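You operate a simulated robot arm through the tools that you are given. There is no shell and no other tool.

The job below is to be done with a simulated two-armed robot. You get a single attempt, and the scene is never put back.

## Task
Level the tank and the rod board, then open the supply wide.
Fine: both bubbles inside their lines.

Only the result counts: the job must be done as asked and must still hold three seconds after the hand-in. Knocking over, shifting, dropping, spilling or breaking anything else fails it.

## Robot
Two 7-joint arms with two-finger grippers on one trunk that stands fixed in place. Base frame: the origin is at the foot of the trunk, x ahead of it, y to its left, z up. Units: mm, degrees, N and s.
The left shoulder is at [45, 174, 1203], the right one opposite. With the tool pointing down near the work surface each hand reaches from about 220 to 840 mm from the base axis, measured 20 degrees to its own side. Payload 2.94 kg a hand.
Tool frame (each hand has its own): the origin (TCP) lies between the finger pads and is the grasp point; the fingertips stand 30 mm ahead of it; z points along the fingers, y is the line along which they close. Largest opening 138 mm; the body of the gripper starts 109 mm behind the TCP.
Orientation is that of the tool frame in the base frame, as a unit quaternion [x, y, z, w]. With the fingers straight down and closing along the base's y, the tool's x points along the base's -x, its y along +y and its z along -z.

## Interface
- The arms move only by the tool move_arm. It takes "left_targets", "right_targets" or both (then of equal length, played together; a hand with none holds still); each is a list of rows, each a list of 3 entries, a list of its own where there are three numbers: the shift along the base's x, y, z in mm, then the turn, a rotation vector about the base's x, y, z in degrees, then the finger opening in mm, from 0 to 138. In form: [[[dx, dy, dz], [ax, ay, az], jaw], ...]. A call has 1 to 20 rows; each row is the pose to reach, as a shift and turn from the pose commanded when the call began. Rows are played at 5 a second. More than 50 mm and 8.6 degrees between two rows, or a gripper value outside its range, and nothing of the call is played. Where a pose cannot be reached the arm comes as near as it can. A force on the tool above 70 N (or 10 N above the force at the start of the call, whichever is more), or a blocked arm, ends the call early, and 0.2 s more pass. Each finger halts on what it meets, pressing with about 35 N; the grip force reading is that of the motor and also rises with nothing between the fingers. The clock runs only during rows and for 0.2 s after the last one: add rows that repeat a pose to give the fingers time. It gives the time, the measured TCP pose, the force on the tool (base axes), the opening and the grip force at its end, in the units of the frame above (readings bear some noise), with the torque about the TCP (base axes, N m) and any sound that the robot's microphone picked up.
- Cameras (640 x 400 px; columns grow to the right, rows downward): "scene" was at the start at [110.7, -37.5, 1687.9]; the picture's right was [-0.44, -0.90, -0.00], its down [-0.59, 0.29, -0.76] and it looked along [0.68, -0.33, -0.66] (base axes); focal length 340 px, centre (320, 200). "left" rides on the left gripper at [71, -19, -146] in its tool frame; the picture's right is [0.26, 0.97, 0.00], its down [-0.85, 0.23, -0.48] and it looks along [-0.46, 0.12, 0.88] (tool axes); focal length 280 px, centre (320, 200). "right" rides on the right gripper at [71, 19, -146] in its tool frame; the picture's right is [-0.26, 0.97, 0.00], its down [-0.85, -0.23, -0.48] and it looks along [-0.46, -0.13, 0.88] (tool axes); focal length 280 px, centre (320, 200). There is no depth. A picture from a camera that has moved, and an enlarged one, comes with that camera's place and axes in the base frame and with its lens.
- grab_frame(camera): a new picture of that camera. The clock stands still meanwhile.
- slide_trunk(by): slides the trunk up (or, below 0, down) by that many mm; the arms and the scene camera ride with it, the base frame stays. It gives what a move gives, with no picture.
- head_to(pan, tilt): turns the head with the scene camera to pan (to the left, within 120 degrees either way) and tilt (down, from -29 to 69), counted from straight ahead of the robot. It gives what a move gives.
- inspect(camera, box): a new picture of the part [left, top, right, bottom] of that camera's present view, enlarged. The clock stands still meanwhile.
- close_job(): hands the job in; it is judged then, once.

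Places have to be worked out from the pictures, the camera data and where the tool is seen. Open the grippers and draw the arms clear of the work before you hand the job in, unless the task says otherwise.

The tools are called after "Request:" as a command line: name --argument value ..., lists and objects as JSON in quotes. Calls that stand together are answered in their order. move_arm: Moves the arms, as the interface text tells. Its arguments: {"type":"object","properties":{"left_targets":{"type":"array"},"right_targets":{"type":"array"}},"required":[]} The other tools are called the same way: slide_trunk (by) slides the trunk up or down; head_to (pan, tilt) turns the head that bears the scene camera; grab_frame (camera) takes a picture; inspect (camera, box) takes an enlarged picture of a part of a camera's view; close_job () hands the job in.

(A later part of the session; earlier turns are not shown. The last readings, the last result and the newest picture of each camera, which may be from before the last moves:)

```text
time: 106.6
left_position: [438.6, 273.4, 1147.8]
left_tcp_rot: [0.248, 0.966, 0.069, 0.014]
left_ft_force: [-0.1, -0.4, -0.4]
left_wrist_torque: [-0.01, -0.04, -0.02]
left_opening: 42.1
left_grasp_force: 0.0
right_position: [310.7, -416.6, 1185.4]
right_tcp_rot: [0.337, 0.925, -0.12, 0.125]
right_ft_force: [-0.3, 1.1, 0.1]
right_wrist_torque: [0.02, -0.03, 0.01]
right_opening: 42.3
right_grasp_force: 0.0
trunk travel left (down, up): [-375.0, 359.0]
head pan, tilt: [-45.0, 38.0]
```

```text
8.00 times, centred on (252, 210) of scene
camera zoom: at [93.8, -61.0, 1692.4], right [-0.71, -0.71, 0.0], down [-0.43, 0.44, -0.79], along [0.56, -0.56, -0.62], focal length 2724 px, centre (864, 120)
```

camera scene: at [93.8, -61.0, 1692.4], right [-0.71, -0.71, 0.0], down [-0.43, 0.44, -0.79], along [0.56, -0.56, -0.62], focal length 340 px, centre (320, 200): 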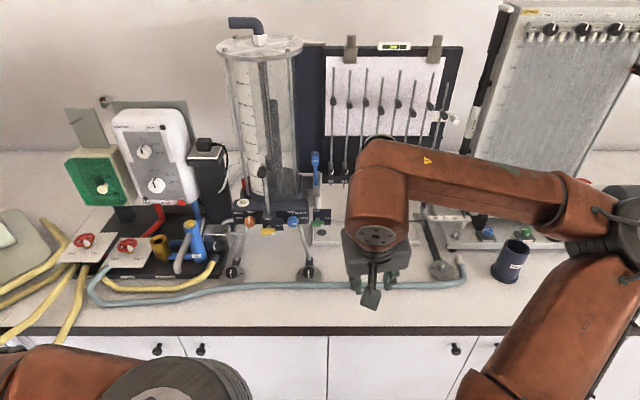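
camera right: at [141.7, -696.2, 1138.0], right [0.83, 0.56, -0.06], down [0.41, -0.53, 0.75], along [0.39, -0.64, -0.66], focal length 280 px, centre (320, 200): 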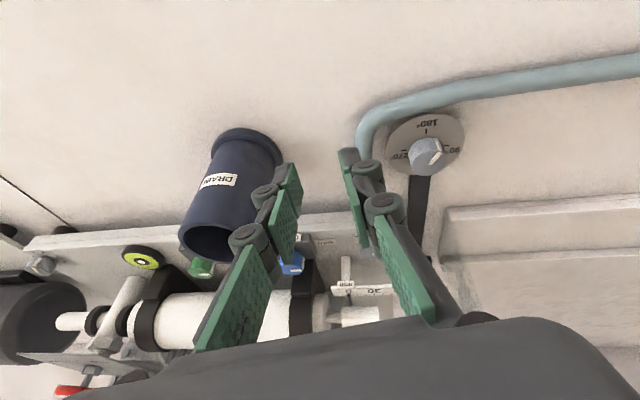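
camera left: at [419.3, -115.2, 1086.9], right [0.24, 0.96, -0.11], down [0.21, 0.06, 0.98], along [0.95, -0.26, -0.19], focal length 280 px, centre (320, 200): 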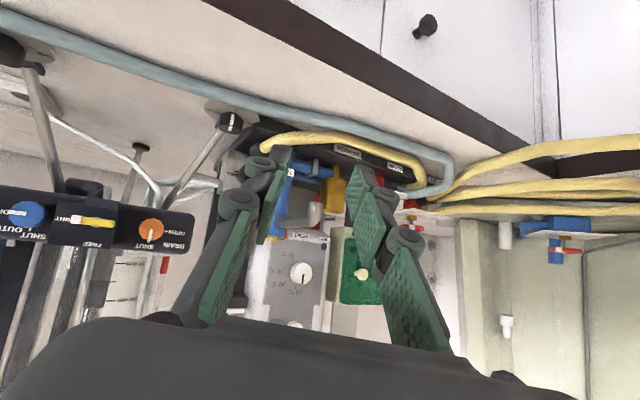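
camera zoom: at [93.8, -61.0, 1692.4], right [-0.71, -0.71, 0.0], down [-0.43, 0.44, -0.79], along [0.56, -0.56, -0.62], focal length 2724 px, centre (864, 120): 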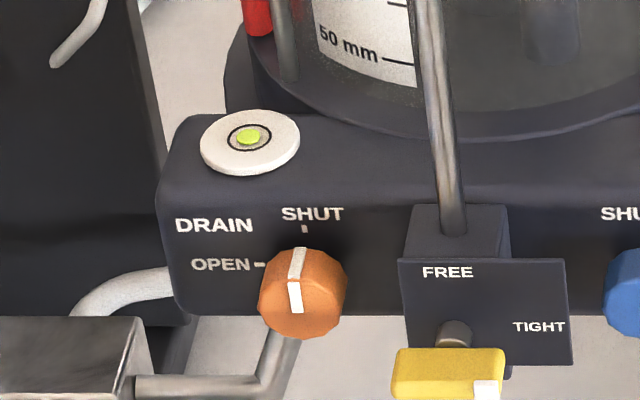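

Pointer ≈154°; about 35-39° more CCW centres the board's bubble. I return the right hand to a hover over that knob (now taken as (310,-786.5)) with a clean 25° tilt and yaw -67°, staying within the yaw range that worked.

Request:
move_arm --right_targets '[[[0, -30, 0], [-0.2, -2.6, -6.4], 42], [[0, -65, -10], [-0.4, -5.2, -12.8], 42], [[-1, -105, -30], [-0.6, -7.8, -19.1], 42], [[-1, -145, -50], [-0.75, -10.4, -25.5], 42], [[-2, -185, -70], [-0.75, -10.4, -25.5], 42], [[-2, -225, -90], [-0.75, -10.4, -25.5], 42], [[-3, -265, -115], [-0.75, -10.4, -25.5], 42], [[-4, -305, -140], [-0.75, -10.4, -25.5], 42], [[-4.5, -340, -160], [-0.75, -10.4, -25.5], 42], [[-4.5, -361, -173], [-0.75, -10.4, -25.5], 42], [[-4.5, -361, -173], [-0.75, -10.4, -25.5], 42]]'

Request:
grab_frame --camera "right"

Request:
inspect --camera "right" --box '[210, 50, 410, 210]'

Request:
grab_frame --camera "scene"

```text
time: 109.0
left_position: [439.0, 272.9, 1147.3]
left_tcp_rot: [0.249, 0.966, 0.068, 0.015]
left_ft_force: [-0.4, 0.3, -0.5]
left_wrist_torque: [-0.04, -0.06, -0.03]
left_opening: 42.0
left_grasp_force: 0.0
right_position: [308.8, -778.0, 1014.0]
right_tcp_rot: [0.54, 0.813, -0.119, 0.18]
right_ft_force: [0.0, -0.1, 0.0]
right_wrist_torque: [-0.03, 0.01, 0.04]
right_opening: 42.1
right_grasp_force: 0.1
trunk travel left (down, up): [-375.0, 359.0]
head pan, tilt: [-45.0, 38.0]
```

```text
taken
camera right: at [277.3, -655.4, 1117.4], right [0.98, 0.16, 0.11], down [0.01, -0.61, 0.79], along [0.19, -0.77, -0.6], focal length 280 px, centre (320, 200)
```

right: 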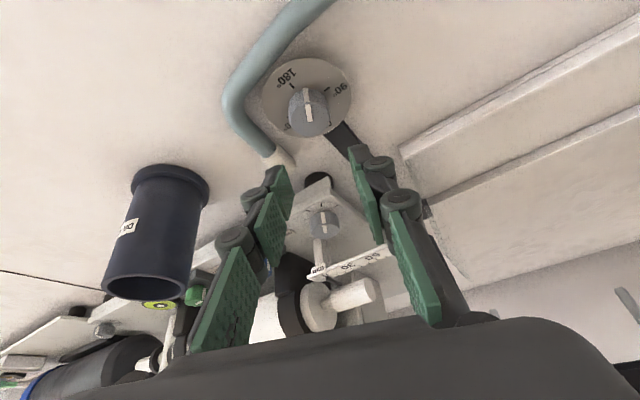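

```text
2.50 times, centred on (310, 130) of right
camera zoom: at [277.3, -655.4, 1117.4], right [0.98, 0.16, 0.11], down [0.01, -0.61, 0.79], along [0.19, -0.77, -0.6], focal length 701 px, centre (345, 375)
```

zoom: 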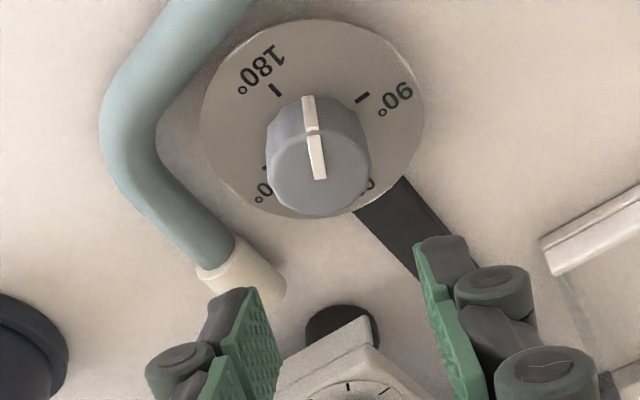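

```text
taken
camera scene: at [95.4, -60.8, 1692.3], right [-0.71, -0.71, 0.0], down [-0.44, 0.44, -0.79], along [0.56, -0.56, -0.62], focal length 340 px, centre (320, 200)
```

scene: 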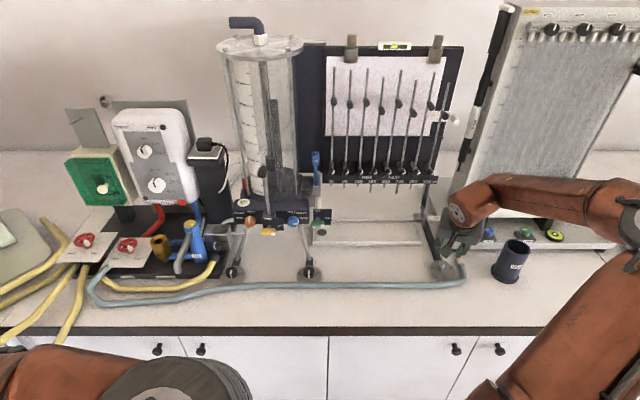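

The knob axis refines to ≈(310,-784.5). I swing 20° clockwise and come down to z≈958, then check centring.

Request:
move_arm --right_targets '[[[0.2, 1.1, 0], [0, 0, -7], 42], [[0.5, 2.2, 0], [0, 0, -14], 42], [[0.7, 3.3, 0], [0, 0, -20], 42], [[0.7, 3.3, -28], [0, 0, -20], 42], [[0.7, 3.3, -56], [0, 0, -20], 42], [[0.7, 3.3, -56], [0, 0, -20], 42]]'

Request:
inspect --camera "right" --box '[220, 70, 420, 230]'

Request:
inspect --camera "scene" --box '[410, 220, 490, 300]'

```text
time: 110.4
left_position: [441.1, 271.3, 1147.7]
left_tcp_rot: [0.248, 0.966, 0.068, 0.015]
left_ft_force: [-0.6, -0.4, 0.0]
left_wrist_torque: [-0.01, -0.03, 0.0]
left_opening: 42.3
left_grasp_force: 0.1
right_position: [309.8, -774.1, 957.3]
right_tcp_rot: [0.674, 0.706, -0.149, 0.157]
right_ft_force: [-0.6, -0.3, 0.4]
right_wrist_torque: [0.01, -0.01, -0.04]
right_opening: 42.1
right_grasp_force: 0.0
trunk travel left (down, up): [-375.0, 359.0]
head pan, tilt: [-45.0, 38.0]
```

```text
2.50 times, centred on (320, 150) of right
camera zoom: at [322.8, -648.5, 1061.2], right [0.98, -0.19, 0.11], down [-0.2, -0.58, 0.79], along [-0.09, -0.79, -0.6], focal length 701 px, centre (320, 325)
```

zoom: 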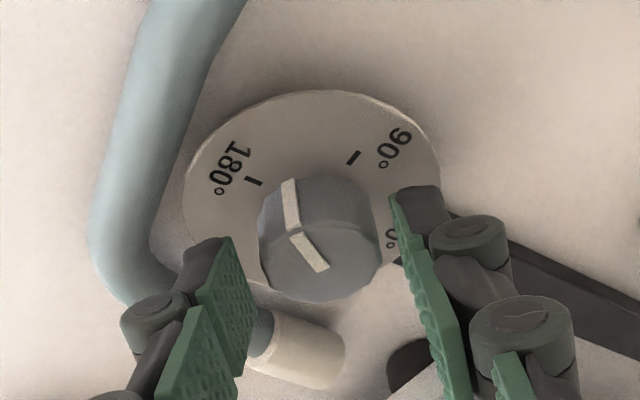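

```text
5.00 times, centred on (450, 260) of scene
camera zoom: at [95.2, -60.7, 1692.3], right [-0.71, -0.71, 0.0], down [-0.44, 0.44, -0.79], along [0.56, -0.56, -0.62], focal length 1703 px, centre (-330, -100)
```

zoom: 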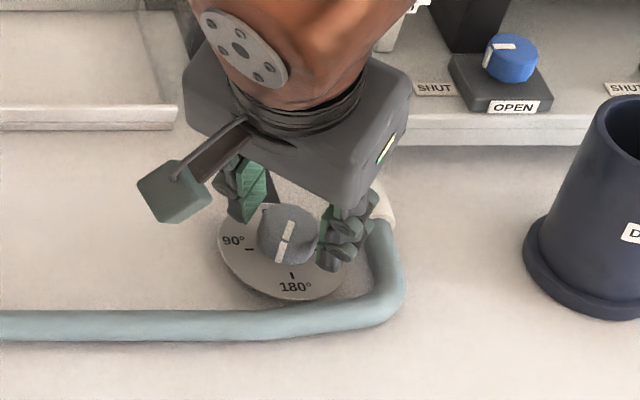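

Knob is centred between the fingers. I lower 5 mm, close, and turn CCW 32° (ending well inside the reachable yaw).

Request:
move_arm --right_targets '[[[0, 0, -5], [0, 0, 0], 42], [[0, 0, -5], [0, 0, 0], 33], [[0, 0, -5], [0, 0, 0], 25], [[0, 0, -5], [0, 0, 0], 25], [[0, 0, -5], [0, 0, 0], 25], [[-1.4, -0.2, -5], [0, 0, 8], 25], [[-2.7, -0.5, -5], [0, 0, 16], 25], [[-2.7, -0.5, -5], [0, 0, 16], 25]]'

Request:
inspect --camera "scene" --box '[370, 30, 430, 70]'

Request:
inspect --camera "right" --box '[220, 70, 420, 230]'

```text
time: 112.2
left_position: [440.2, 272.1, 1147.7]
left_tcp_rot: [0.249, 0.966, 0.068, 0.015]
left_ft_force: [0.2, 0.0, -0.3]
left_wrist_torque: [-0.02, 0.0, 0.0]
left_opening: 42.4
left_grasp_force: 0.0
right_position: [306.8, -776.1, 952.2]
right_tcp_rot: [0.567, 0.795, -0.124, 0.177]
right_ft_force: [-0.2, 0.6, 0.1]
right_wrist_torque: [0.2, -0.22, -0.07]
right_opening: 30.7
right_grasp_force: 45.0
trunk travel left (down, up): [-375.0, 359.0]
head pan, tilt: [-45.0, 38.0]
```

```text
10.00 times, centred on (400, 50) of scene
camera zoom: at [95.6, -61.4, 1692.2], right [-0.71, -0.71, 0.0], down [-0.44, 0.44, -0.79], along [0.56, -0.56, -0.62], focal length 3405 px, centre (-480, 1700)
```

zoom: 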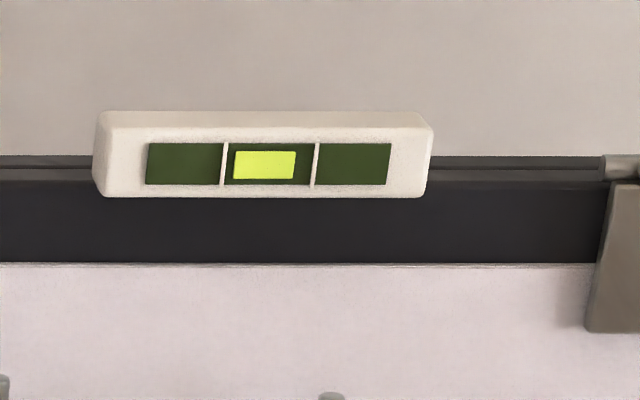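

```text
2.50 times, centred on (320, 150) of right
camera zoom: at [284.5, -650.9, 1056.1], right [0.99, 0.09, 0.11], down [-0.03, -0.61, 0.79], along [0.14, -0.79, -0.6], focal length 701 px, centre (320, 325)
```

zoom: 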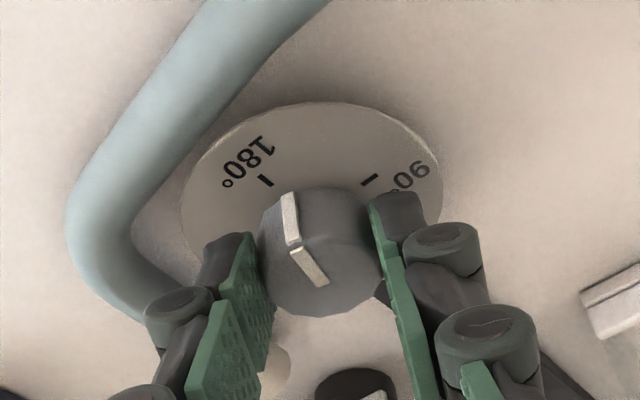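

Low force and the bubble moved to -5.5 px. I turn another 16° CCW.

Request:
move_arm --right_targets '[[[-0.6, -0.3, 0], [0, 0, 4], 25], [[-1.3, -0.5, 0], [0, 0, 8], 25], [[-1.9, -0.9, 0], [0, 0, 12], 25], [[-2.4, -1.2, 0], [0, 0, 16], 25], [[-2.4, -1.2, 0], [0, 0, 16], 25]]'

Request:
inspect --camera "scene" --box '[370, 30, 430, 70]'

Request:
inspect --camera "right" --box '[220, 70, 420, 230]'

```text
time: 113.4
left_position: [439.3, 272.3, 1148.4]
left_tcp_rot: [0.248, 0.966, 0.069, 0.016]
left_ft_force: [0.5, 1.0, -0.1]
left_wrist_torque: [0.03, 0.01, -0.01]
left_opening: 42.2
left_grasp_force: 0.0
right_position: [303.6, -777.4, 953.0]
right_tcp_rot: [0.452, 0.866, -0.099, 0.192]
right_ft_force: [-0.9, -2.5, 2.3]
right_wrist_torque: [0.21, -0.1, -0.12]
right_opening: 30.7
right_grasp_force: 45.2
trunk travel left (down, up): [-375.0, 359.0]
head pan, tilt: [-45.0, 38.0]
```

```text
10.00 times, centred on (400, 50) of scene
camera zoom: at [95.5, -61.7, 1692.2], right [-0.71, -0.71, 0.0], down [-0.44, 0.44, -0.79], along [0.56, -0.56, -0.62], focal length 3405 px, centre (-480, 1700)
```

zoom: 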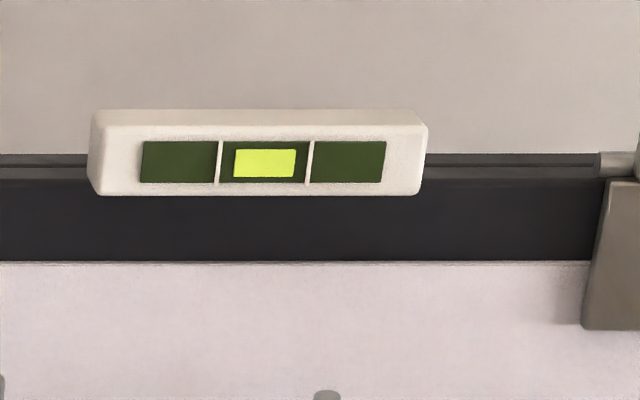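

```text
2.50 times, centred on (320, 150) of right
camera zoom: at [248.0, -663.4, 1056.0], right [0.93, 0.36, 0.11], down [0.14, -0.6, 0.79], along [0.35, -0.72, -0.6], focal length 701 px, centre (320, 325)
```

zoom: 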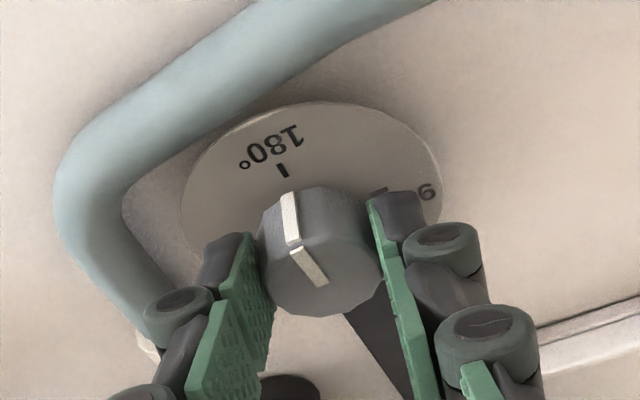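

The board's bubble is centred. I release the knob, rise straight up, and return the right hand to its parking place along the reverse of the approach.

Request:
move_arm --right_targets '[[[0, 0, 0], [0, 0, 0], 42], [[0, 0, 0], [0, 0, 0], 42], [[0, 0, 30], [0, 0, 0], 42], [[0, 0, 61], [0, 0, 0], 42], [[1, 20, 75], [0, 0, -4], 42], [[2, 55, 95], [0, 0, -8], 42], [[3, 95, 120], [0, 0, -12], 42], [[4, 135, 143], [0, 0, -12], 42], [[4, 175, 163], [0, 0, -12], 42], [[5, 215, 183], [0, 0, -12], 42], [[5, 255, 203], [0, 0, -12], 42], [[6, 295, 223], [0, 0, -12], 42], [[7, 330, 233], [0, 0, -12], 42], [[7, 360, 233], [0, 0, -12], 42]]'

Request:
grab_frame --camera "scene"

Request:
inspect --camera "scene" --box '[370, 30, 430, 70]'

Request:
inspect --camera "scene" --box '[222, 185, 262, 215]'

```text
time: 116.4
left_position: [440.7, 271.8, 1148.4]
left_tcp_rot: [0.248, 0.966, 0.068, 0.015]
left_ft_force: [0.4, 0.2, -1.0]
left_wrist_torque: [0.01, 0.01, -0.03]
left_opening: 42.0
left_grasp_force: 0.0
right_position: [312.2, -418.2, 1185.9]
right_tcp_rot: [0.54, 0.813, -0.119, 0.181]
right_ft_force: [-0.3, 0.6, -0.3]
right_wrist_torque: [0.03, 0.02, 0.0]
right_opening: 42.0
right_grasp_force: 0.1
trunk travel left (down, up): [-375.0, 359.0]
head pan, tilt: [-45.0, 38.0]
```

```text
taken
camera scene: at [96.5, -60.9, 1692.1], right [-0.71, -0.71, 0.0], down [-0.44, 0.44, -0.79], along [0.56, -0.56, -0.62], focal length 340 px, centre (320, 200)
```

scene: 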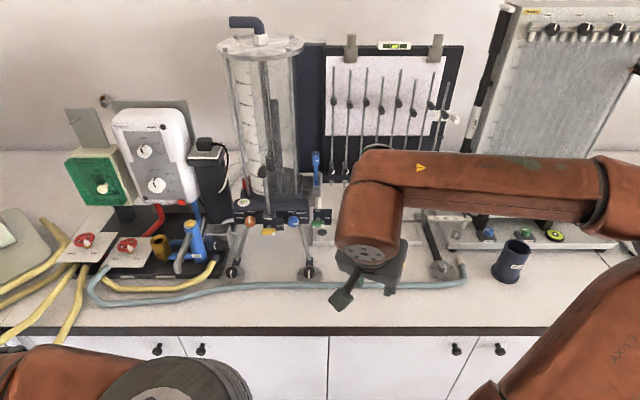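

```text
10.00 times, centred on (400, 50) of scene
camera zoom: at [96.5, -60.9, 1692.1], right [-0.71, -0.71, 0.0], down [-0.44, 0.44, -0.79], along [0.56, -0.56, -0.62], focal length 3405 px, centre (-480, 1700)
```

zoom: 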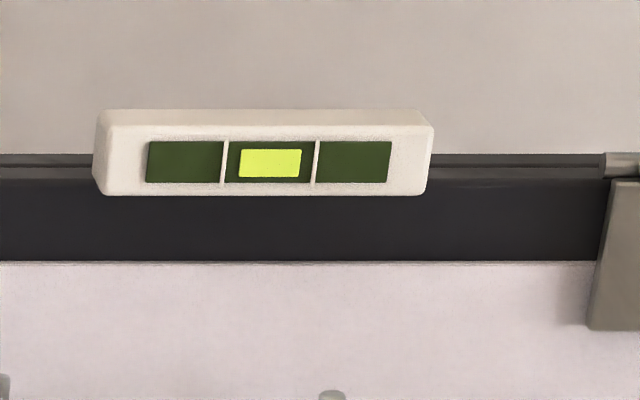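

```text
13.33 times, centred on (242, 200) of scene
camera zoom: at [96.5, -60.9, 1692.1], right [-0.71, -0.71, 0.0], down [-0.44, 0.44, -0.79], along [0.56, -0.56, -0.62], focal length 4540 px, centre (1360, 200)
```

zoom: 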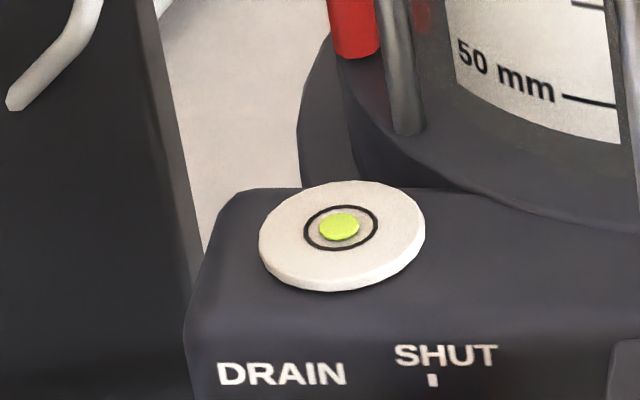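

Both bubbles are centred with all hands off. Before turning the supply, I zoom once more on the steel box and trace its grey inlet line behind the TAP column.

Request:
inspect --camera "scene" --box '[165, 190, 265, 270]'

Request:
inspect --camera "scene" --box '[185, 130, 250, 230]'

Request:
inspect --camera "scene" --box '[205, 215, 245, 250]'

```text
5.00 times, centred on (215, 230) of scene
camera zoom: at [96.5, -60.9, 1692.1], right [-0.71, -0.71, 0.0], down [-0.44, 0.44, -0.79], along [0.56, -0.56, -0.62], focal length 1703 px, centre (845, 50)
```

zoom: 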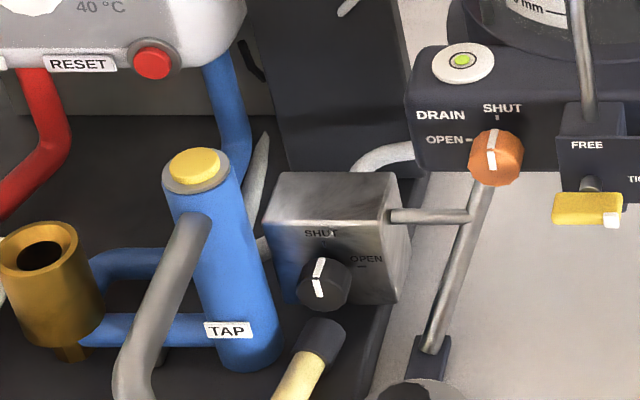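

```text
4.00 times, centred on (218, 180) of scene
camera zoom: at [96.5, -60.9, 1692.1], right [-0.71, -0.71, 0.0], down [-0.44, 0.44, -0.79], along [0.56, -0.56, -0.62], focal length 1362 px, centre (730, 280)
```

zoom: 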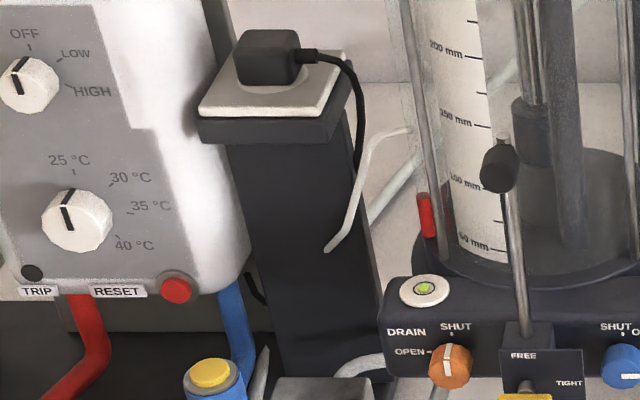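

```text
11.43 times, centred on (225, 232) of scene
camera zoom: at [96.5, -60.9, 1692.1], right [-0.71, -0.71, 0.0], down [-0.44, 0.44, -0.79], along [0.56, -0.56, -0.62], focal length 3892 px, centre (1406, -171)
```

zoom: 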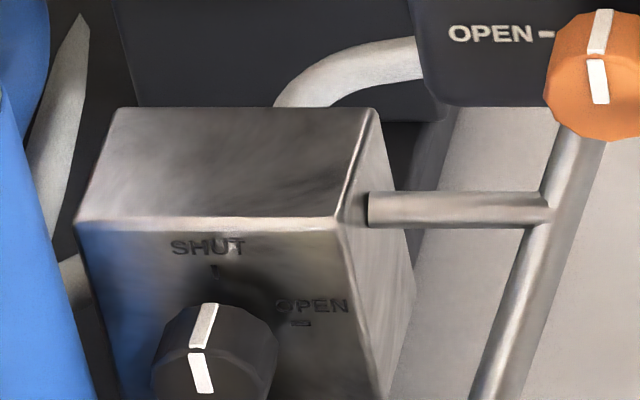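

The box is square to the bench, its knob at ≈(814,-342,966) pointing at SHUT; TAP column stands close on its left and the hose collar just below, so I plan a level approach with the left hand rolled over (camera on top), closing roughly horizontally. First I test in free air how far the left wrist can roll: +156° about vertical.

Request:
move_arm --left_targets '[[[0, 0, 0], [0, 0, 8.2], 42], [[0, 0, 0], [0, 0, 16.4], 42], [[0, 0, 0], [0, 0, 24.6], 42], [[0, 0, 0], [0, 0, 32.8], 42], [[0, 0, 0], [0, 0, 41], 42], [[0, 0, 0], [0, 0, 49.2], 42], [[0, 0, 0], [0, 0, 57.4], 42], [[0, 0, 0], [0, 0, 65.6], 42], [[0, 0, 0], [0, 0, 73.8], 42], [[0, 0, 0], [0, 0, 82], 42], [[0, 0, 0], [0, 0, 90.2], 42], [[0, 0, 0], [0, 0, 98.4], 42], [[0, 0, 0], [0, 0, 106.6], 42], [[0, 0, 0], [0, 0, 114.8], 42]]'

Request:
head_to --pan 10 --tilt 45

Request:
grab_frame --camera "scene"

```text
time: 119.4
left_position: [440.2, 272.7, 1149.7]
left_tcp_rot: [-0.681, 0.729, 0.05, -0.05]
left_ft_force: [0.4, -0.8, -0.1]
left_wrist_torque: [-0.02, -0.02, -0.03]
left_opening: 41.9
left_grasp_force: 0.1
right_position: [312.1, -417.5, 1184.8]
right_tcp_rot: [0.54, 0.813, -0.12, 0.18]
right_ft_force: [-0.3, 0.5, 0.5]
right_wrist_torque: [0.0, 0.03, 0.03]
right_opening: 42.0
right_grasp_force: 0.0
trunk travel left (down, up): [-375.0, 359.0]
head pan, tilt: [-45.0, 38.0]
```

```text
time: 120.6
left_position: [440.5, 273.1, 1148.1]
left_tcp_rot: [-0.68, 0.73, 0.049, -0.05]
left_ft_force: [0.1, -0.8, 0.1]
left_wrist_torque: [-0.04, -0.01, 0.0]
left_opening: 42.0
left_grasp_force: 0.1
right_position: [312.6, -416.6, 1185.5]
right_tcp_rot: [0.54, 0.813, -0.119, 0.181]
right_ft_force: [-0.3, -0.2, 0.2]
right_wrist_torque: [0.0, -0.01, 0.0]
right_opening: 42.1
right_grasp_force: 0.0
trunk travel left (down, up): [-375.0, 359.0]
head pan, tilt: [10.0, 45.0]
```

```text
taken
camera scene: at [114.8, 14.0, 1682.0], right [0.17, -0.98, 0.0], down [-0.7, -0.12, -0.71], along [0.7, 0.12, -0.71], focal length 340 px, centre (320, 200)
```

scene: 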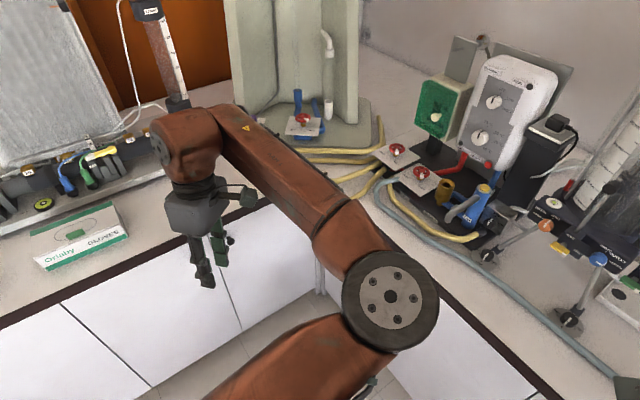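

The roll works so far without limits. I continue another 41° to reach the needed roll.

Request:
move_arm --left_targets '[[[0, 0, 0], [0, 0, 8.2], 42], [[0, 0, 0], [0, 0, 16.4], 42], [[0, 0, 0], [0, 0, 24.6], 42], [[0, 0, 0], [0, 0, 32.8], 42], [[0, 0, 0], [0, 0, 41], 42], [[0, 0, 0], [0, 0, 41], 42]]'

Request:
grab_frame --camera "scene"

```text
time: 122.0
left_position: [440.6, 271.0, 1148.2]
left_tcp_rot: [0.893, -0.445, -0.029, 0.063]
left_ft_force: [-0.3, 0.1, -0.3]
left_wrist_torque: [0.0, -0.04, 0.0]
left_opening: 42.0
left_grasp_force: 0.1
right_position: [311.5, -417.3, 1185.6]
right_tcp_rot: [0.54, 0.813, -0.119, 0.181]
right_ft_force: [0.0, -0.4, -0.4]
right_wrist_torque: [0.01, -0.01, -0.01]
right_opening: 42.0
right_grasp_force: 0.1
trunk travel left (down, up): [-375.0, 359.0]
head pan, tilt: [10.0, 45.0]
```

```text
taken
camera scene: at [114.6, 13.9, 1682.0], right [0.17, -0.98, 0.0], down [-0.7, -0.12, -0.71], along [0.7, 0.12, -0.71], focal length 340 px, centre (320, 200)
```

scene: 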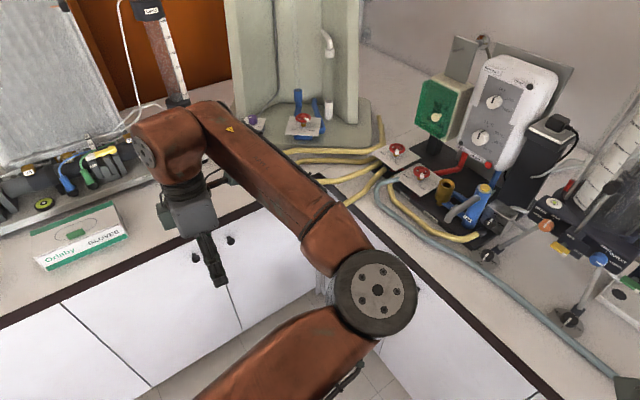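

The roll is fine. Now I pitch the hand up to level, pointing at the bench, while bringing it to a stand-off at about depth 620 in front of the box (below the TAP spout's height, short of it).

Request:
move_arm --left_targets '[[[17.8, -39.5, -8], [-4.8, -5.9, 0.6], 42], [[35.5, -79.1, -16], [-9.5, -11.9, 1.1], 42], [[53.3, -118.7, -26], [-14.3, -17.8, 1.7], 42], [[71, -158.2, -38], [-19, -23.7, 2.2], 42], [[88.8, -197.8, -52], [-23.8, -29.6, 2.8], 42], [[106.5, -237.3, -68], [-28.6, -35.6, 3.4], 42], [[124.3, -276.9, -85], [-33.3, -41.5, 3.9], 42], [[142, -316.4, -103], [-38.1, -47.4, 4.5], 42], [[159.8, -356, -121], [-42.8, -53.3, 5], 42], [[177.5, -395.5, -139], [-47.6, -59.3, 5.6], 42], [[195.3, -435, -157], [-52.3, -65.2, 6.1], 42], [[213, -474.6, -173], [-57.1, -71.1, 6.7], 42], [[213, -474.6, -173], [-57.1, -71.1, 6.7], 42]]'

Request:
grab_frame --camera "left"

Request:
head_to --pan -25 --tilt 45

Request:
grab_frame --camera "scene"

```text
time: 124.8
left_position: [803.3, -153.8, 924.3]
left_tcp_rot: [0.634, -0.312, 0.68, 0.197]
left_ft_force: [-0.3, -0.3, -0.5]
left_wrist_torque: [-0.02, 0.02, 0.02]
left_opening: 42.1
left_grasp_force: 0.1
left hand out of reach, approached as far as the arm can: row 5, 6, 7, 8, 9, 10, 11, 12, 13
right_position: [311.4, -417.0, 1186.9]
right_tcp_rot: [0.539, 0.814, -0.118, 0.181]
right_ft_force: [0.0, 0.5, -0.4]
right_wrist_torque: [-0.04, -0.01, 0.01]
right_opening: 41.9
right_grasp_force: 0.1
trunk travel left (down, up): [-375.0, 359.0]
head pan, tilt: [10.0, 45.0]
```

```text
taken
camera left: at [699.6, -51.6, 999.5], right [-0.67, -0.74, 0.09], down [-0.4, 0.26, -0.88], along [0.62, -0.62, -0.47], focal length 280 px, centre (320, 200)
```

left: 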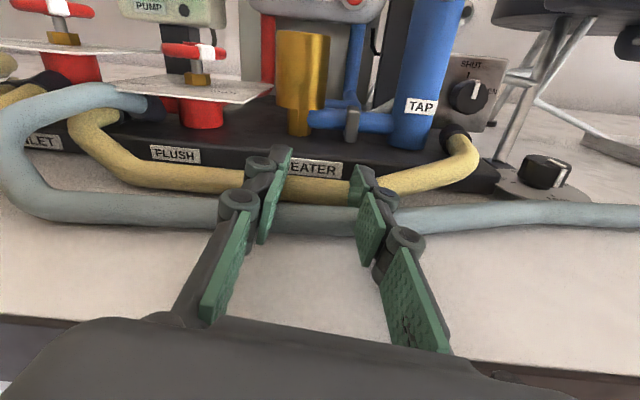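

```text
time: 125.8
left_position: [803.5, -154.4, 924.4]
left_tcp_rot: [0.634, -0.314, 0.679, 0.198]
left_ft_force: [-0.2, 0.7, -0.3]
left_wrist_torque: [0.01, -0.03, 0.0]
left_opening: 42.1
left_grasp_force: 0.2
right_position: [311.1, -416.8, 1185.8]
right_tcp_rot: [0.54, 0.814, -0.119, 0.181]
right_ft_force: [0.3, 0.1, -0.2]
right_wrist_torque: [-0.01, 0.0, 0.03]
right_opening: 42.2
right_grasp_force: 0.1
trunk travel left (down, up): [-375.0, 359.0]
head pan, tilt: [-25.0, 45.0]
```

```text
taken
camera scene: at [108.4, -34.3, 1682.0], right [-0.42, -0.91, 0.0], down [-0.64, 0.3, -0.71], along [0.64, -0.3, -0.71], focal length 340 px, centre (320, 200)
```

scene: 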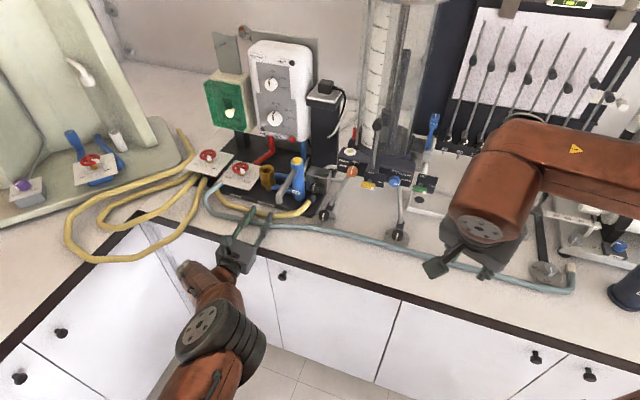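

The arm could not fold to that stand-off and ended at (803,-154,924), just over the hoses in front of the heater, with no contact force. I lift straight up first.

Request:
move_arm --left_targets '[[[0, 0, 12], [0, 0, 0], 42], [[0, 0, 28], [0, 0, 0], 42], [[0, 0, 46], [0, 0, 0], 42], [[0, 0, 46], [0, 0, 0], 42]]'

Request:
grab_frame --camera "left"

Request:
inspect --camera "left" --box '[350, 30, 550, 190]'

```text
time: 126.8
left_position: [815.6, -152.2, 969.8]
left_tcp_rot: [0.634, -0.312, 0.679, 0.197]
left_ft_force: [-0.1, -0.5, -0.2]
left_wrist_torque: [0.04, -0.01, 0.01]
left_opening: 41.7
left_grasp_force: 0.0
left hand out of reach, approached as far as the arm can: row 1, 2, 3, 4
right_position: [311.8, -417.3, 1185.9]
right_tcp_rot: [0.54, 0.813, -0.119, 0.18]
right_ft_force: [-0.7, 0.3, -0.6]
right_wrist_torque: [0.04, 0.02, 0.01]
right_opening: 41.8
right_grasp_force: 0.1
trunk travel left (down, up): [-375.0, 359.0]
head pan, tilt: [-25.0, 45.0]
```

```text
taken
camera left: at [712.1, -49.7, 1043.6], right [-0.67, -0.73, 0.09], down [-0.4, 0.26, -0.88], along [0.62, -0.63, -0.47], focal length 280 px, centre (320, 200)
```

left: 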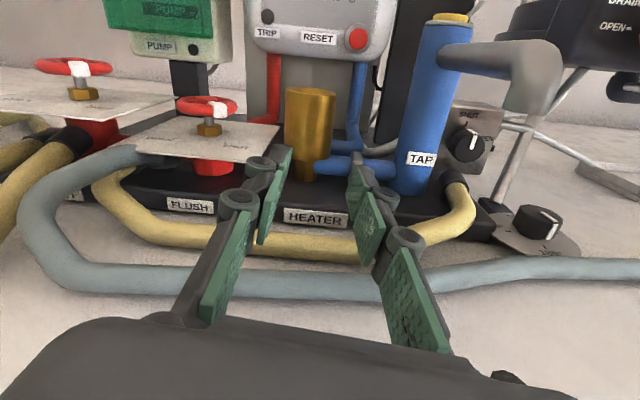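

```text
2.50 times, centred on (450, 110) of left
camera zoom: at [712.1, -49.7, 1043.6], right [-0.67, -0.73, 0.09], down [-0.4, 0.26, -0.88], along [0.62, -0.63, -0.47], focal length 701 px, centre (-5, 425)
```

zoom: 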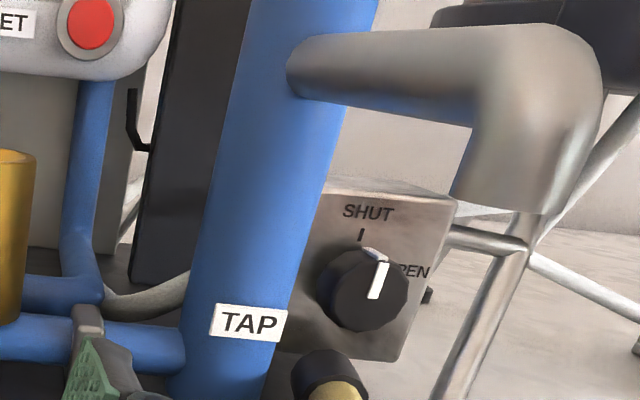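

The level, flipped approach sits at the arm's limit, so I abandon it. This view gives a good fix though: supply knob ≈(805,-338.5,975), spout end ≈(744,-205,1030) at its left. A better approach is the natural wrist roll, leaning in from the right and above. I retrace back to the free-air pose first.

Request:
move_arm --left_targets '[[[-20, 22, 15], [4.4, 5.5, -0.5], 42], [[-48, 55, 30], [8.8, 10.9, -1], 42], [[-77, 88, 46], [13.2, 16.4, -1.5], 42], [[-106, 121, 60], [17.6, 21.9, -2.1], 42], [[-135, 154, 74], [22, 27.3, -2.6], 42], [[-164, 187, 88], [26.4, 32.8, -3.1], 42], [[-193, 220, 102], [30.7, 38.3, -3.6], 42], [[-222, 253, 116], [35.1, 43.8, -4.1], 42], [[-251, 286, 130], [39.5, 49.2, -4.6], 42], [[-280, 319, 144], [43.9, 54.7, -5.2], 42], [[-309, 352, 157], [48.3, 60.2, -5.7], 42], [[-338, 385, 168], [52.7, 65.6, -6.2], 42], [[-365, 415, 178], [57.1, 71.1, -6.7], 42], [[-375, 423, 178], [57.1, 71.1, -6.7], 42]]'

Request:
grab_frame --camera "scene"

```text
time: 129.8
left_position: [439.1, 267.7, 1146.8]
left_tcp_rot: [0.892, -0.446, -0.03, 0.064]
left_ft_force: [-0.9, -1.1, -0.2]
left_wrist_torque: [0.01, -0.01, -0.03]
left_opening: 41.9
left_grasp_force: 0.1
left hand out of reach, approached as far as the arm can: row 1, 2, 3, 4, 5
right_position: [311.8, -417.6, 1184.2]
right_tcp_rot: [0.54, 0.813, -0.12, 0.181]
right_ft_force: [-0.2, 0.3, 0.2]
right_wrist_torque: [-0.01, 0.02, 0.04]
right_opening: 42.3
right_grasp_force: 0.0
trunk travel left (down, up): [-375.0, 359.0]
head pan, tilt: [-25.0, 45.0]
```

```text
taken
camera scene: at [107.8, -34.3, 1682.0], right [-0.42, -0.91, 0.0], down [-0.64, 0.3, -0.71], along [0.64, -0.3, -0.71], focal length 340 px, centre (320, 200)
```

scene: 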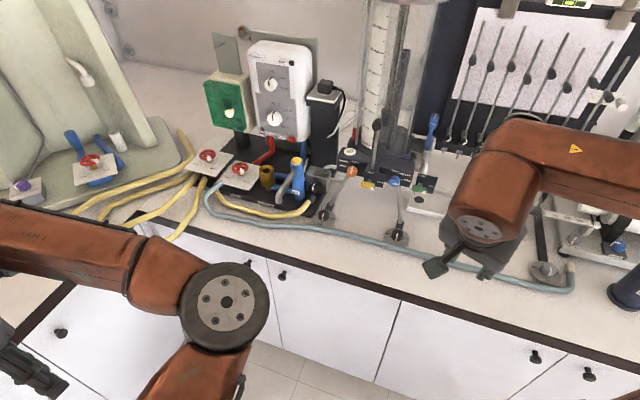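

Back in free air. I unroll the wrist by -170° about vertical, to the natural roll facing the bench.

Request:
move_arm --left_targets '[[[0, 0, 0], [0, 0, -8.5], 42], [[0, 0, 0], [0, 0, -17], 42], [[0, 0, 0], [0, 0, -25.5], 42], [[0, 0, 0], [0, 0, -34], 42], [[0, 0, 0], [0, 0, -42.5], 42], [[0, 0, 0], [0, 0, -51], 42], [[0, 0, 0], [0, 0, -59.5], 42], [[0, 0, 0], [0, 0, -68], 42], [[0, 0, 0], [0, 0, -76.5], 42], [[0, 0, 0], [0, 0, -85], 42], [[0, 0, 0], [0, 0, -93.5], 42], [[0, 0, 0], [0, 0, -102], 42], [[0, 0, 0], [0, 0, -110.5], 42], [[0, 0, 0], [0, 0, -119], 42], [[0, 0, 0], [0, 0, -127.5], 42], [[0, 0, 0], [0, 0, -136], 42], [[0, 0, 0], [0, 0, -144.5], 42], [[0, 0, 0], [0, 0, -153], 42], [[0, 0, 0], [0, 0, -161.5], 42], [[0, 0, 0], [0, 0, -170], 42]]'

Request:
grab_frame --camera "scene"

```text
time: 134.0
left_position: [440.3, 269.2, 1148.7]
left_tcp_rot: [0.367, 0.928, 0.066, 0.023]
left_ft_force: [0.2, -0.4, -0.8]
left_wrist_torque: [0.02, -0.01, 0.0]
left_opening: 41.8
left_grasp_force: 0.2
right_position: [311.9, -416.0, 1185.8]
right_tcp_rot: [0.54, 0.813, -0.119, 0.181]
right_ft_force: [0.0, -0.7, 0.8]
right_wrist_torque: [-0.01, 0.01, 0.0]
right_opening: 41.8
right_grasp_force: 0.0
trunk travel left (down, up): [-375.0, 359.0]
head pan, tilt: [-25.0, 45.0]
```

```text
taken
camera scene: at [108.2, -34.4, 1682.0], right [-0.42, -0.91, 0.0], down [-0.64, 0.3, -0.71], along [0.64, -0.3, -0.71], focal length 340 px, centre (320, 200)
```

scene: 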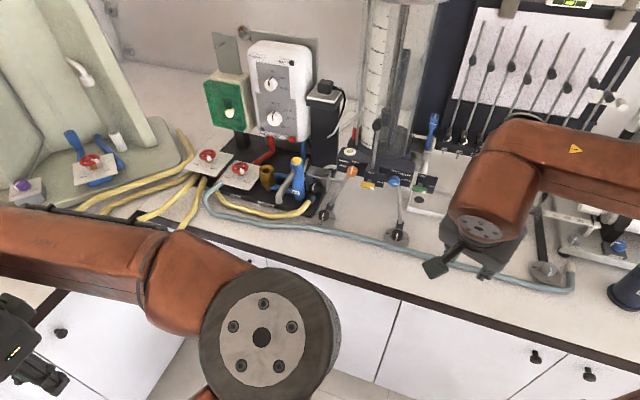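

Natural roll restored. Before committing to the leaning approach I test, in free air, the roll in the direction the valve must be turned: -70° about vertical.

Request:
move_arm --left_targets '[[[0, 0, 0], [0, 0, -8], 42], [[0, 0, 0], [0, 0, -16], 42], [[0, 0, 0], [0, 0, -24], 42], [[0, 0, 0], [0, 0, -32], 42], [[0, 0, 0], [0, 0, -40], 42], [[0, 0, 0], [0, 0, -48], 42], [[0, 0, 0], [0, 0, -56], 42], [[0, 0, 0], [0, 0, -64], 42], [[0, 0, 0], [0, 0, -70], 42]]'

```text
time: 136.0
left_position: [437.9, 268.6, 1149.1]
left_tcp_rot: [0.833, 0.549, 0.042, 0.058]
left_ft_force: [-0.7, -0.1, -0.4]
left_wrist_torque: [0.0, -0.06, 0.02]
left_opening: 41.8
left_grasp_force: 0.0
right_position: [310.1, -417.7, 1186.5]
right_tcp_rot: [0.54, 0.814, -0.119, 0.181]
right_ft_force: [-0.3, 0.2, -0.1]
right_wrist_torque: [0.02, -0.04, 0.02]
right_opening: 42.2
right_grasp_force: 0.2
trunk travel left (down, up): [-375.0, 359.0]
head pan, tilt: [-25.0, 45.0]
```

The roll range is fine. I now carry the left hand to a staging point right-front of the box, turning it to the planned pose (leaning in from the upper right, closing axis rolled 35°).

Request:
move_arm --left_targets '[[[15.6, -39.6, -6.2], [-3.3, -2.6, 3.2], 40], [[31.1, -79.2, -12.4], [-6.6, -5.1, 6.3], 40], [[46.7, -118.8, -18.6], [-10, -7.7, 9.5], 40], [[62.3, -158.4, -24.8], [-13.3, -10.3, 12.7], 40], [[77.8, -198, -31], [-16.6, -12.8, 15.8], 40], [[93.4, -237.6, -37.2], [-19.9, -15.4, 19], 40], [[109, -277.2, -43.4], [-23.3, -18, 22.2], 40], [[124.5, -316.7, -49.6], [-26.6, -20.5, 25.3], 40], [[140.1, -356.3, -55.7], [-29.9, -23.1, 28.5], 40], [[155.6, -395.9, -61.9], [-33.2, -25.6, 31.6], 40], [[171.2, -435.5, -68.1], [-36.5, -28.2, 34.8], 40], [[186.8, -475.1, -74.3], [-39.9, -30.8, 38], 40], [[202.3, -514.7, -80.5], [-43.2, -33.3, 41.1], 40], [[217.9, -554.3, -86.7], [-46.5, -35.9, 44.3], 40], [[217.9, -554.3, -86.7], [-46.5, -35.9, 44.3], 40]]'

Request:
grab_frame --camera "left"

Request:
grab_frame --camera "scene"

```text
time: 139.2
left_position: [862.4, -271.3, 1122.2]
left_tcp_rot: [0.434, 0.74, 0.087, 0.506]
left_ft_force: [0.6, -0.5, 0.0]
left_wrist_torque: [-0.02, -0.03, 0.01]
left_opening: 39.9
left_grasp_force: 0.0
left hand out of reach, approached as far as the arm can: row 3, 4, 5, 6, 7, 8, 9, 10, 11, 12, 13, 14, 15
right_position: [313.2, -418.1, 1185.1]
right_tcp_rot: [0.54, 0.813, -0.12, 0.181]
right_ft_force: [0.5, 0.3, -0.4]
right_wrist_torque: [0.01, 0.04, -0.04]
right_opening: 41.7
right_grasp_force: 0.0
trunk travel left (down, up): [-375.0, 359.0]
head pan, tilt: [-25.0, 45.0]
```

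```text
taken
camera left: at [722.8, -184.9, 1135.0], right [0.51, 0.78, 0.37], down [-0.17, -0.33, 0.93], along [0.85, -0.53, -0.04], focal length 280 px, centre (320, 200)
```

left: 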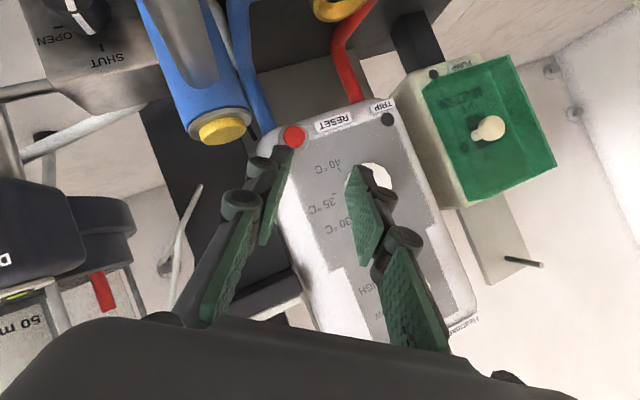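

```text
taken
camera scene: at [110.1, -35.3, 1681.8], right [-0.42, -0.91, 0.0], down [-0.64, 0.3, -0.71], along [0.64, -0.3, -0.71], focal length 340 px, centre (320, 200)
```

scene: 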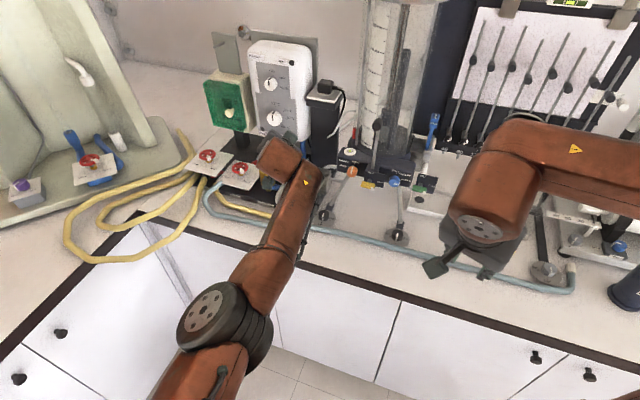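

The hand overshot to (862,-271,1122), above the TAP, without touching anything; this pose itself is reachable, so I will work from it in small steps. First straight up 40 mm, then sideways to the right.

Request:
move_arm --left_targets '[[[0, 0, 20], [0, 0, 0], 40], [[0, 0, 40], [0, 0, 0], 40], [[-7, -8, 40], [0, 0, 0], 40]]'

Request:
grab_frame --camera "left"

Request:
grab_frame --camera "scene"

```text
time: 140.0
left_position: [859.5, -266.4, 1174.9]
left_tcp_rot: [0.429, 0.74, 0.089, 0.51]
left_ft_force: [-0.4, -0.1, 0.3]
left_wrist_torque: [0.01, -0.05, 0.04]
left_opening: 39.8
left_grasp_force: 0.2
left hand out of reach, approached as far as the arm can: row 3
right_position: [311.0, -417.1, 1186.0]
right_tcp_rot: [0.54, 0.814, -0.119, 0.18]
right_ft_force: [-0.2, -1.0, -0.1]
right_wrist_torque: [0.01, -0.01, 0.0]
right_opening: 42.1
right_grasp_force: 0.0
trunk travel left (down, up): [-375.0, 359.0]
head pan, tilt: [-25.0, 45.0]
```

```text
taken
camera left: at [718.9, -182.9, 1184.4], right [0.5, 0.78, 0.37], down [-0.18, -0.33, 0.93], along [0.85, -0.53, -0.03], focal length 280 px, centre (320, 200)
```

left: 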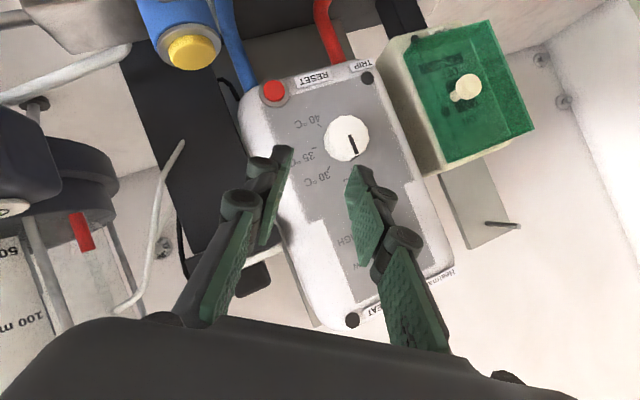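

```text
taken
camera scene: at [108.1, -35.3, 1682.0], right [-0.42, -0.91, 0.0], down [-0.64, 0.3, -0.71], along [0.64, -0.3, -0.71], focal length 340 px, centre (320, 200)
```

scene: 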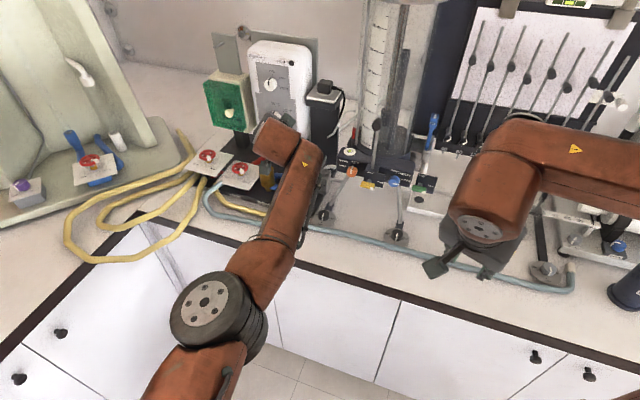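

Moving nearer at this roll is refused. I roll the hand back about its own axis by 40° in place (to natural roll) to see whether that frees the arm.

Request:
move_arm --left_targets '[[[0, 0, 0], [-6.6, 2.5, 3.8], 40], [[0, 0, 0], [-13.2, 4.9, 7.5], 40], [[0, 0, 0], [-19.8, 7.4, 11.3], 40], [[0, 0, 0], [-26.5, 9.9, 15], 40], [[0, 0, 0], [-33.1, 12.4, 18.8], 40], [[-10, 0, 10], [-33.1, 12.4, 18.8], 40]]'

Request:
grab_frame --camera "scene"

```text
time: 141.4
left_position: [851.0, -276.5, 1182.2]
left_tcp_rot: [0.154, 0.844, -0.091, 0.506]
left_ft_force: [0.2, -0.5, 0.5]
left_wrist_torque: [-0.01, 0.03, 0.0]
left_opening: 40.0
left_grasp_force: 0.0
left hand out of reach, approached as far as the arm can: row 1, 6
right_position: [311.6, -418.0, 1185.6]
right_tcp_rot: [0.54, 0.813, -0.119, 0.181]
right_ft_force: [0.1, 0.0, 1.0]
right_wrist_torque: [0.0, 0.0, 0.0]
right_opening: 42.0
right_grasp_force: 0.3
trunk travel left (down, up): [-375.0, 359.0]
head pan, tilt: [-25.0, 45.0]
```

```text
taken
camera scene: at [108.1, -34.8, 1682.0], right [-0.42, -0.91, 0.0], down [-0.64, 0.3, -0.71], along [0.64, -0.3, -0.71], focal length 340 px, centre (320, 200)
```

scene: 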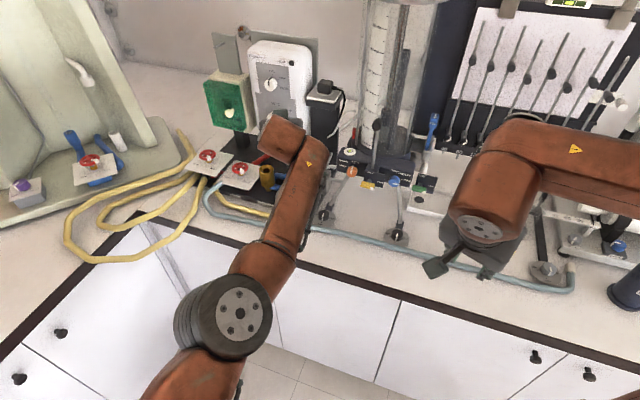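

Roll is not the limiting factor; the arm is near full stretch here. I go back to the posture that worked at the left foot (tilt 50°, squarely facing the bench), moving right and back at a safe height.

Request:
move_arm --left_targets '[[[-25, -6, -5], [1, 1.7, -3.6], 40], [[-50, -12, -15], [2, 3.4, -7.2], 40], [[-75, -18, -30], [3, 5, -10.8], 40], [[-100, -24, -50], [4, 6.7, -14.3], 40], [[-125, -30, -75], [5, 8.4, -17.9], 40], [[-150, -34, -100], [6, 10.1, -21.5], 40], [[-150, -34, -100], [6, 10.1, -21.5], 40]]'

Request:
grab_frame --camera "left"

Request:
grab_frame --camera "scene"

```text
time: 143.0
left_position: [779.5, -342.3, 1099.9]
left_tcp_rot: [0.328, 0.845, -0.153, 0.393]
left_ft_force: [0.2, -0.9, -0.5]
left_wrist_torque: [-0.01, 0.01, -0.02]
left_opening: 40.2
left_grasp_force: 0.1
left hand out of reach, approached as far as the arm can: row 1, 2, 3, 4, 5, 6, 7
right_position: [313.9, -420.2, 1185.4]
right_tcp_rot: [0.54, 0.813, -0.119, 0.179]
right_ft_force: [-0.1, -0.6, 0.0]
right_wrist_torque: [0.02, 0.05, -0.03]
right_opening: 42.1
right_grasp_force: 0.0
trunk travel left (down, up): [-375.0, 359.0]
head pan, tilt: [-25.0, 45.0]
```

```text
taken
camera left: at [649.0, -251.5, 1140.4], right [0.53, 0.83, -0.2], down [0.29, 0.05, 0.96], along [0.8, -0.56, -0.21], focal length 280 px, centre (320, 200)
```

left: 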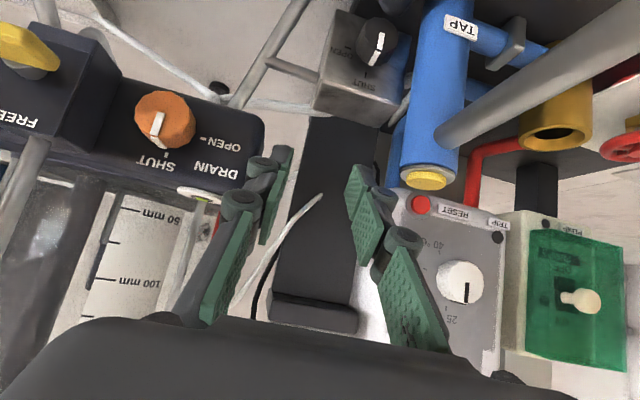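

```text
taken
camera scene: at [110.7, -36.4, 1681.7], right [-0.42, -0.91, 0.0], down [-0.64, 0.3, -0.71], along [0.64, -0.3, -0.71], focal length 340 px, centre (320, 200)
```

scene: 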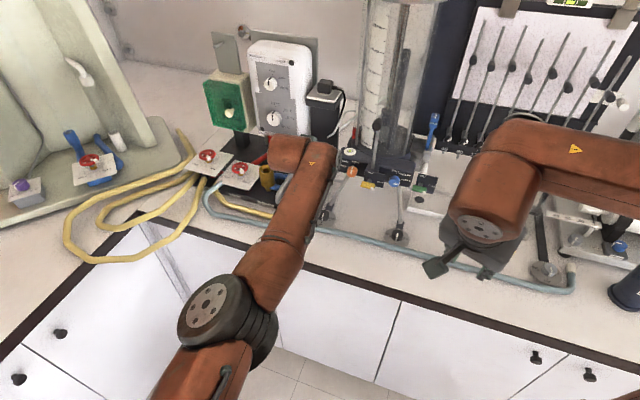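

The hand is now over the box at (780,-342,1100) with the arm nearly straight; nothing is touched. I raise the trunk to lift it straight up out of the apparatus before re-posturing the arm.

Request:
slide_trunk --by 200

Request:
grab_frame --camera "left"

```text
time: 145.2
left_position: [759.4, -345.4, 1348.9]
left_tcp_rot: [0.331, 0.832, -0.143, 0.422]
left_ft_force: [0.6, -0.4, -0.8]
left_wrist_torque: [-0.04, -0.03, -0.01]
left_opening: 40.0
left_grasp_force: 0.1
right_position: [311.5, -418.4, 1386.2]
right_tcp_rot: [0.54, 0.813, -0.12, 0.18]
right_ft_force: [-1.0, 0.4, 1.0]
right_wrist_torque: [0.0, 0.04, 0.0]
right_opening: 42.2
right_grasp_force: 0.0
trunk travel left (down, up): [-575.0, 159.0]
head pan, tilt: [-25.0, 45.0]
```

```text
taken
camera left: at [627.6, -253.1, 1379.2], right [0.54, 0.83, -0.17], down [0.23, 0.05, 0.97], along [0.81, -0.56, -0.16], focal length 280 px, centre (320, 200)
```

left: 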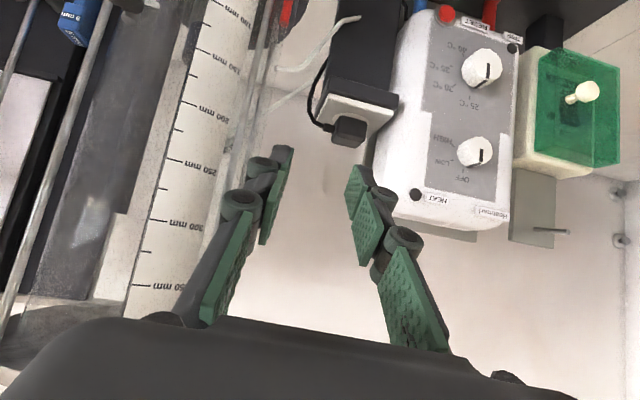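

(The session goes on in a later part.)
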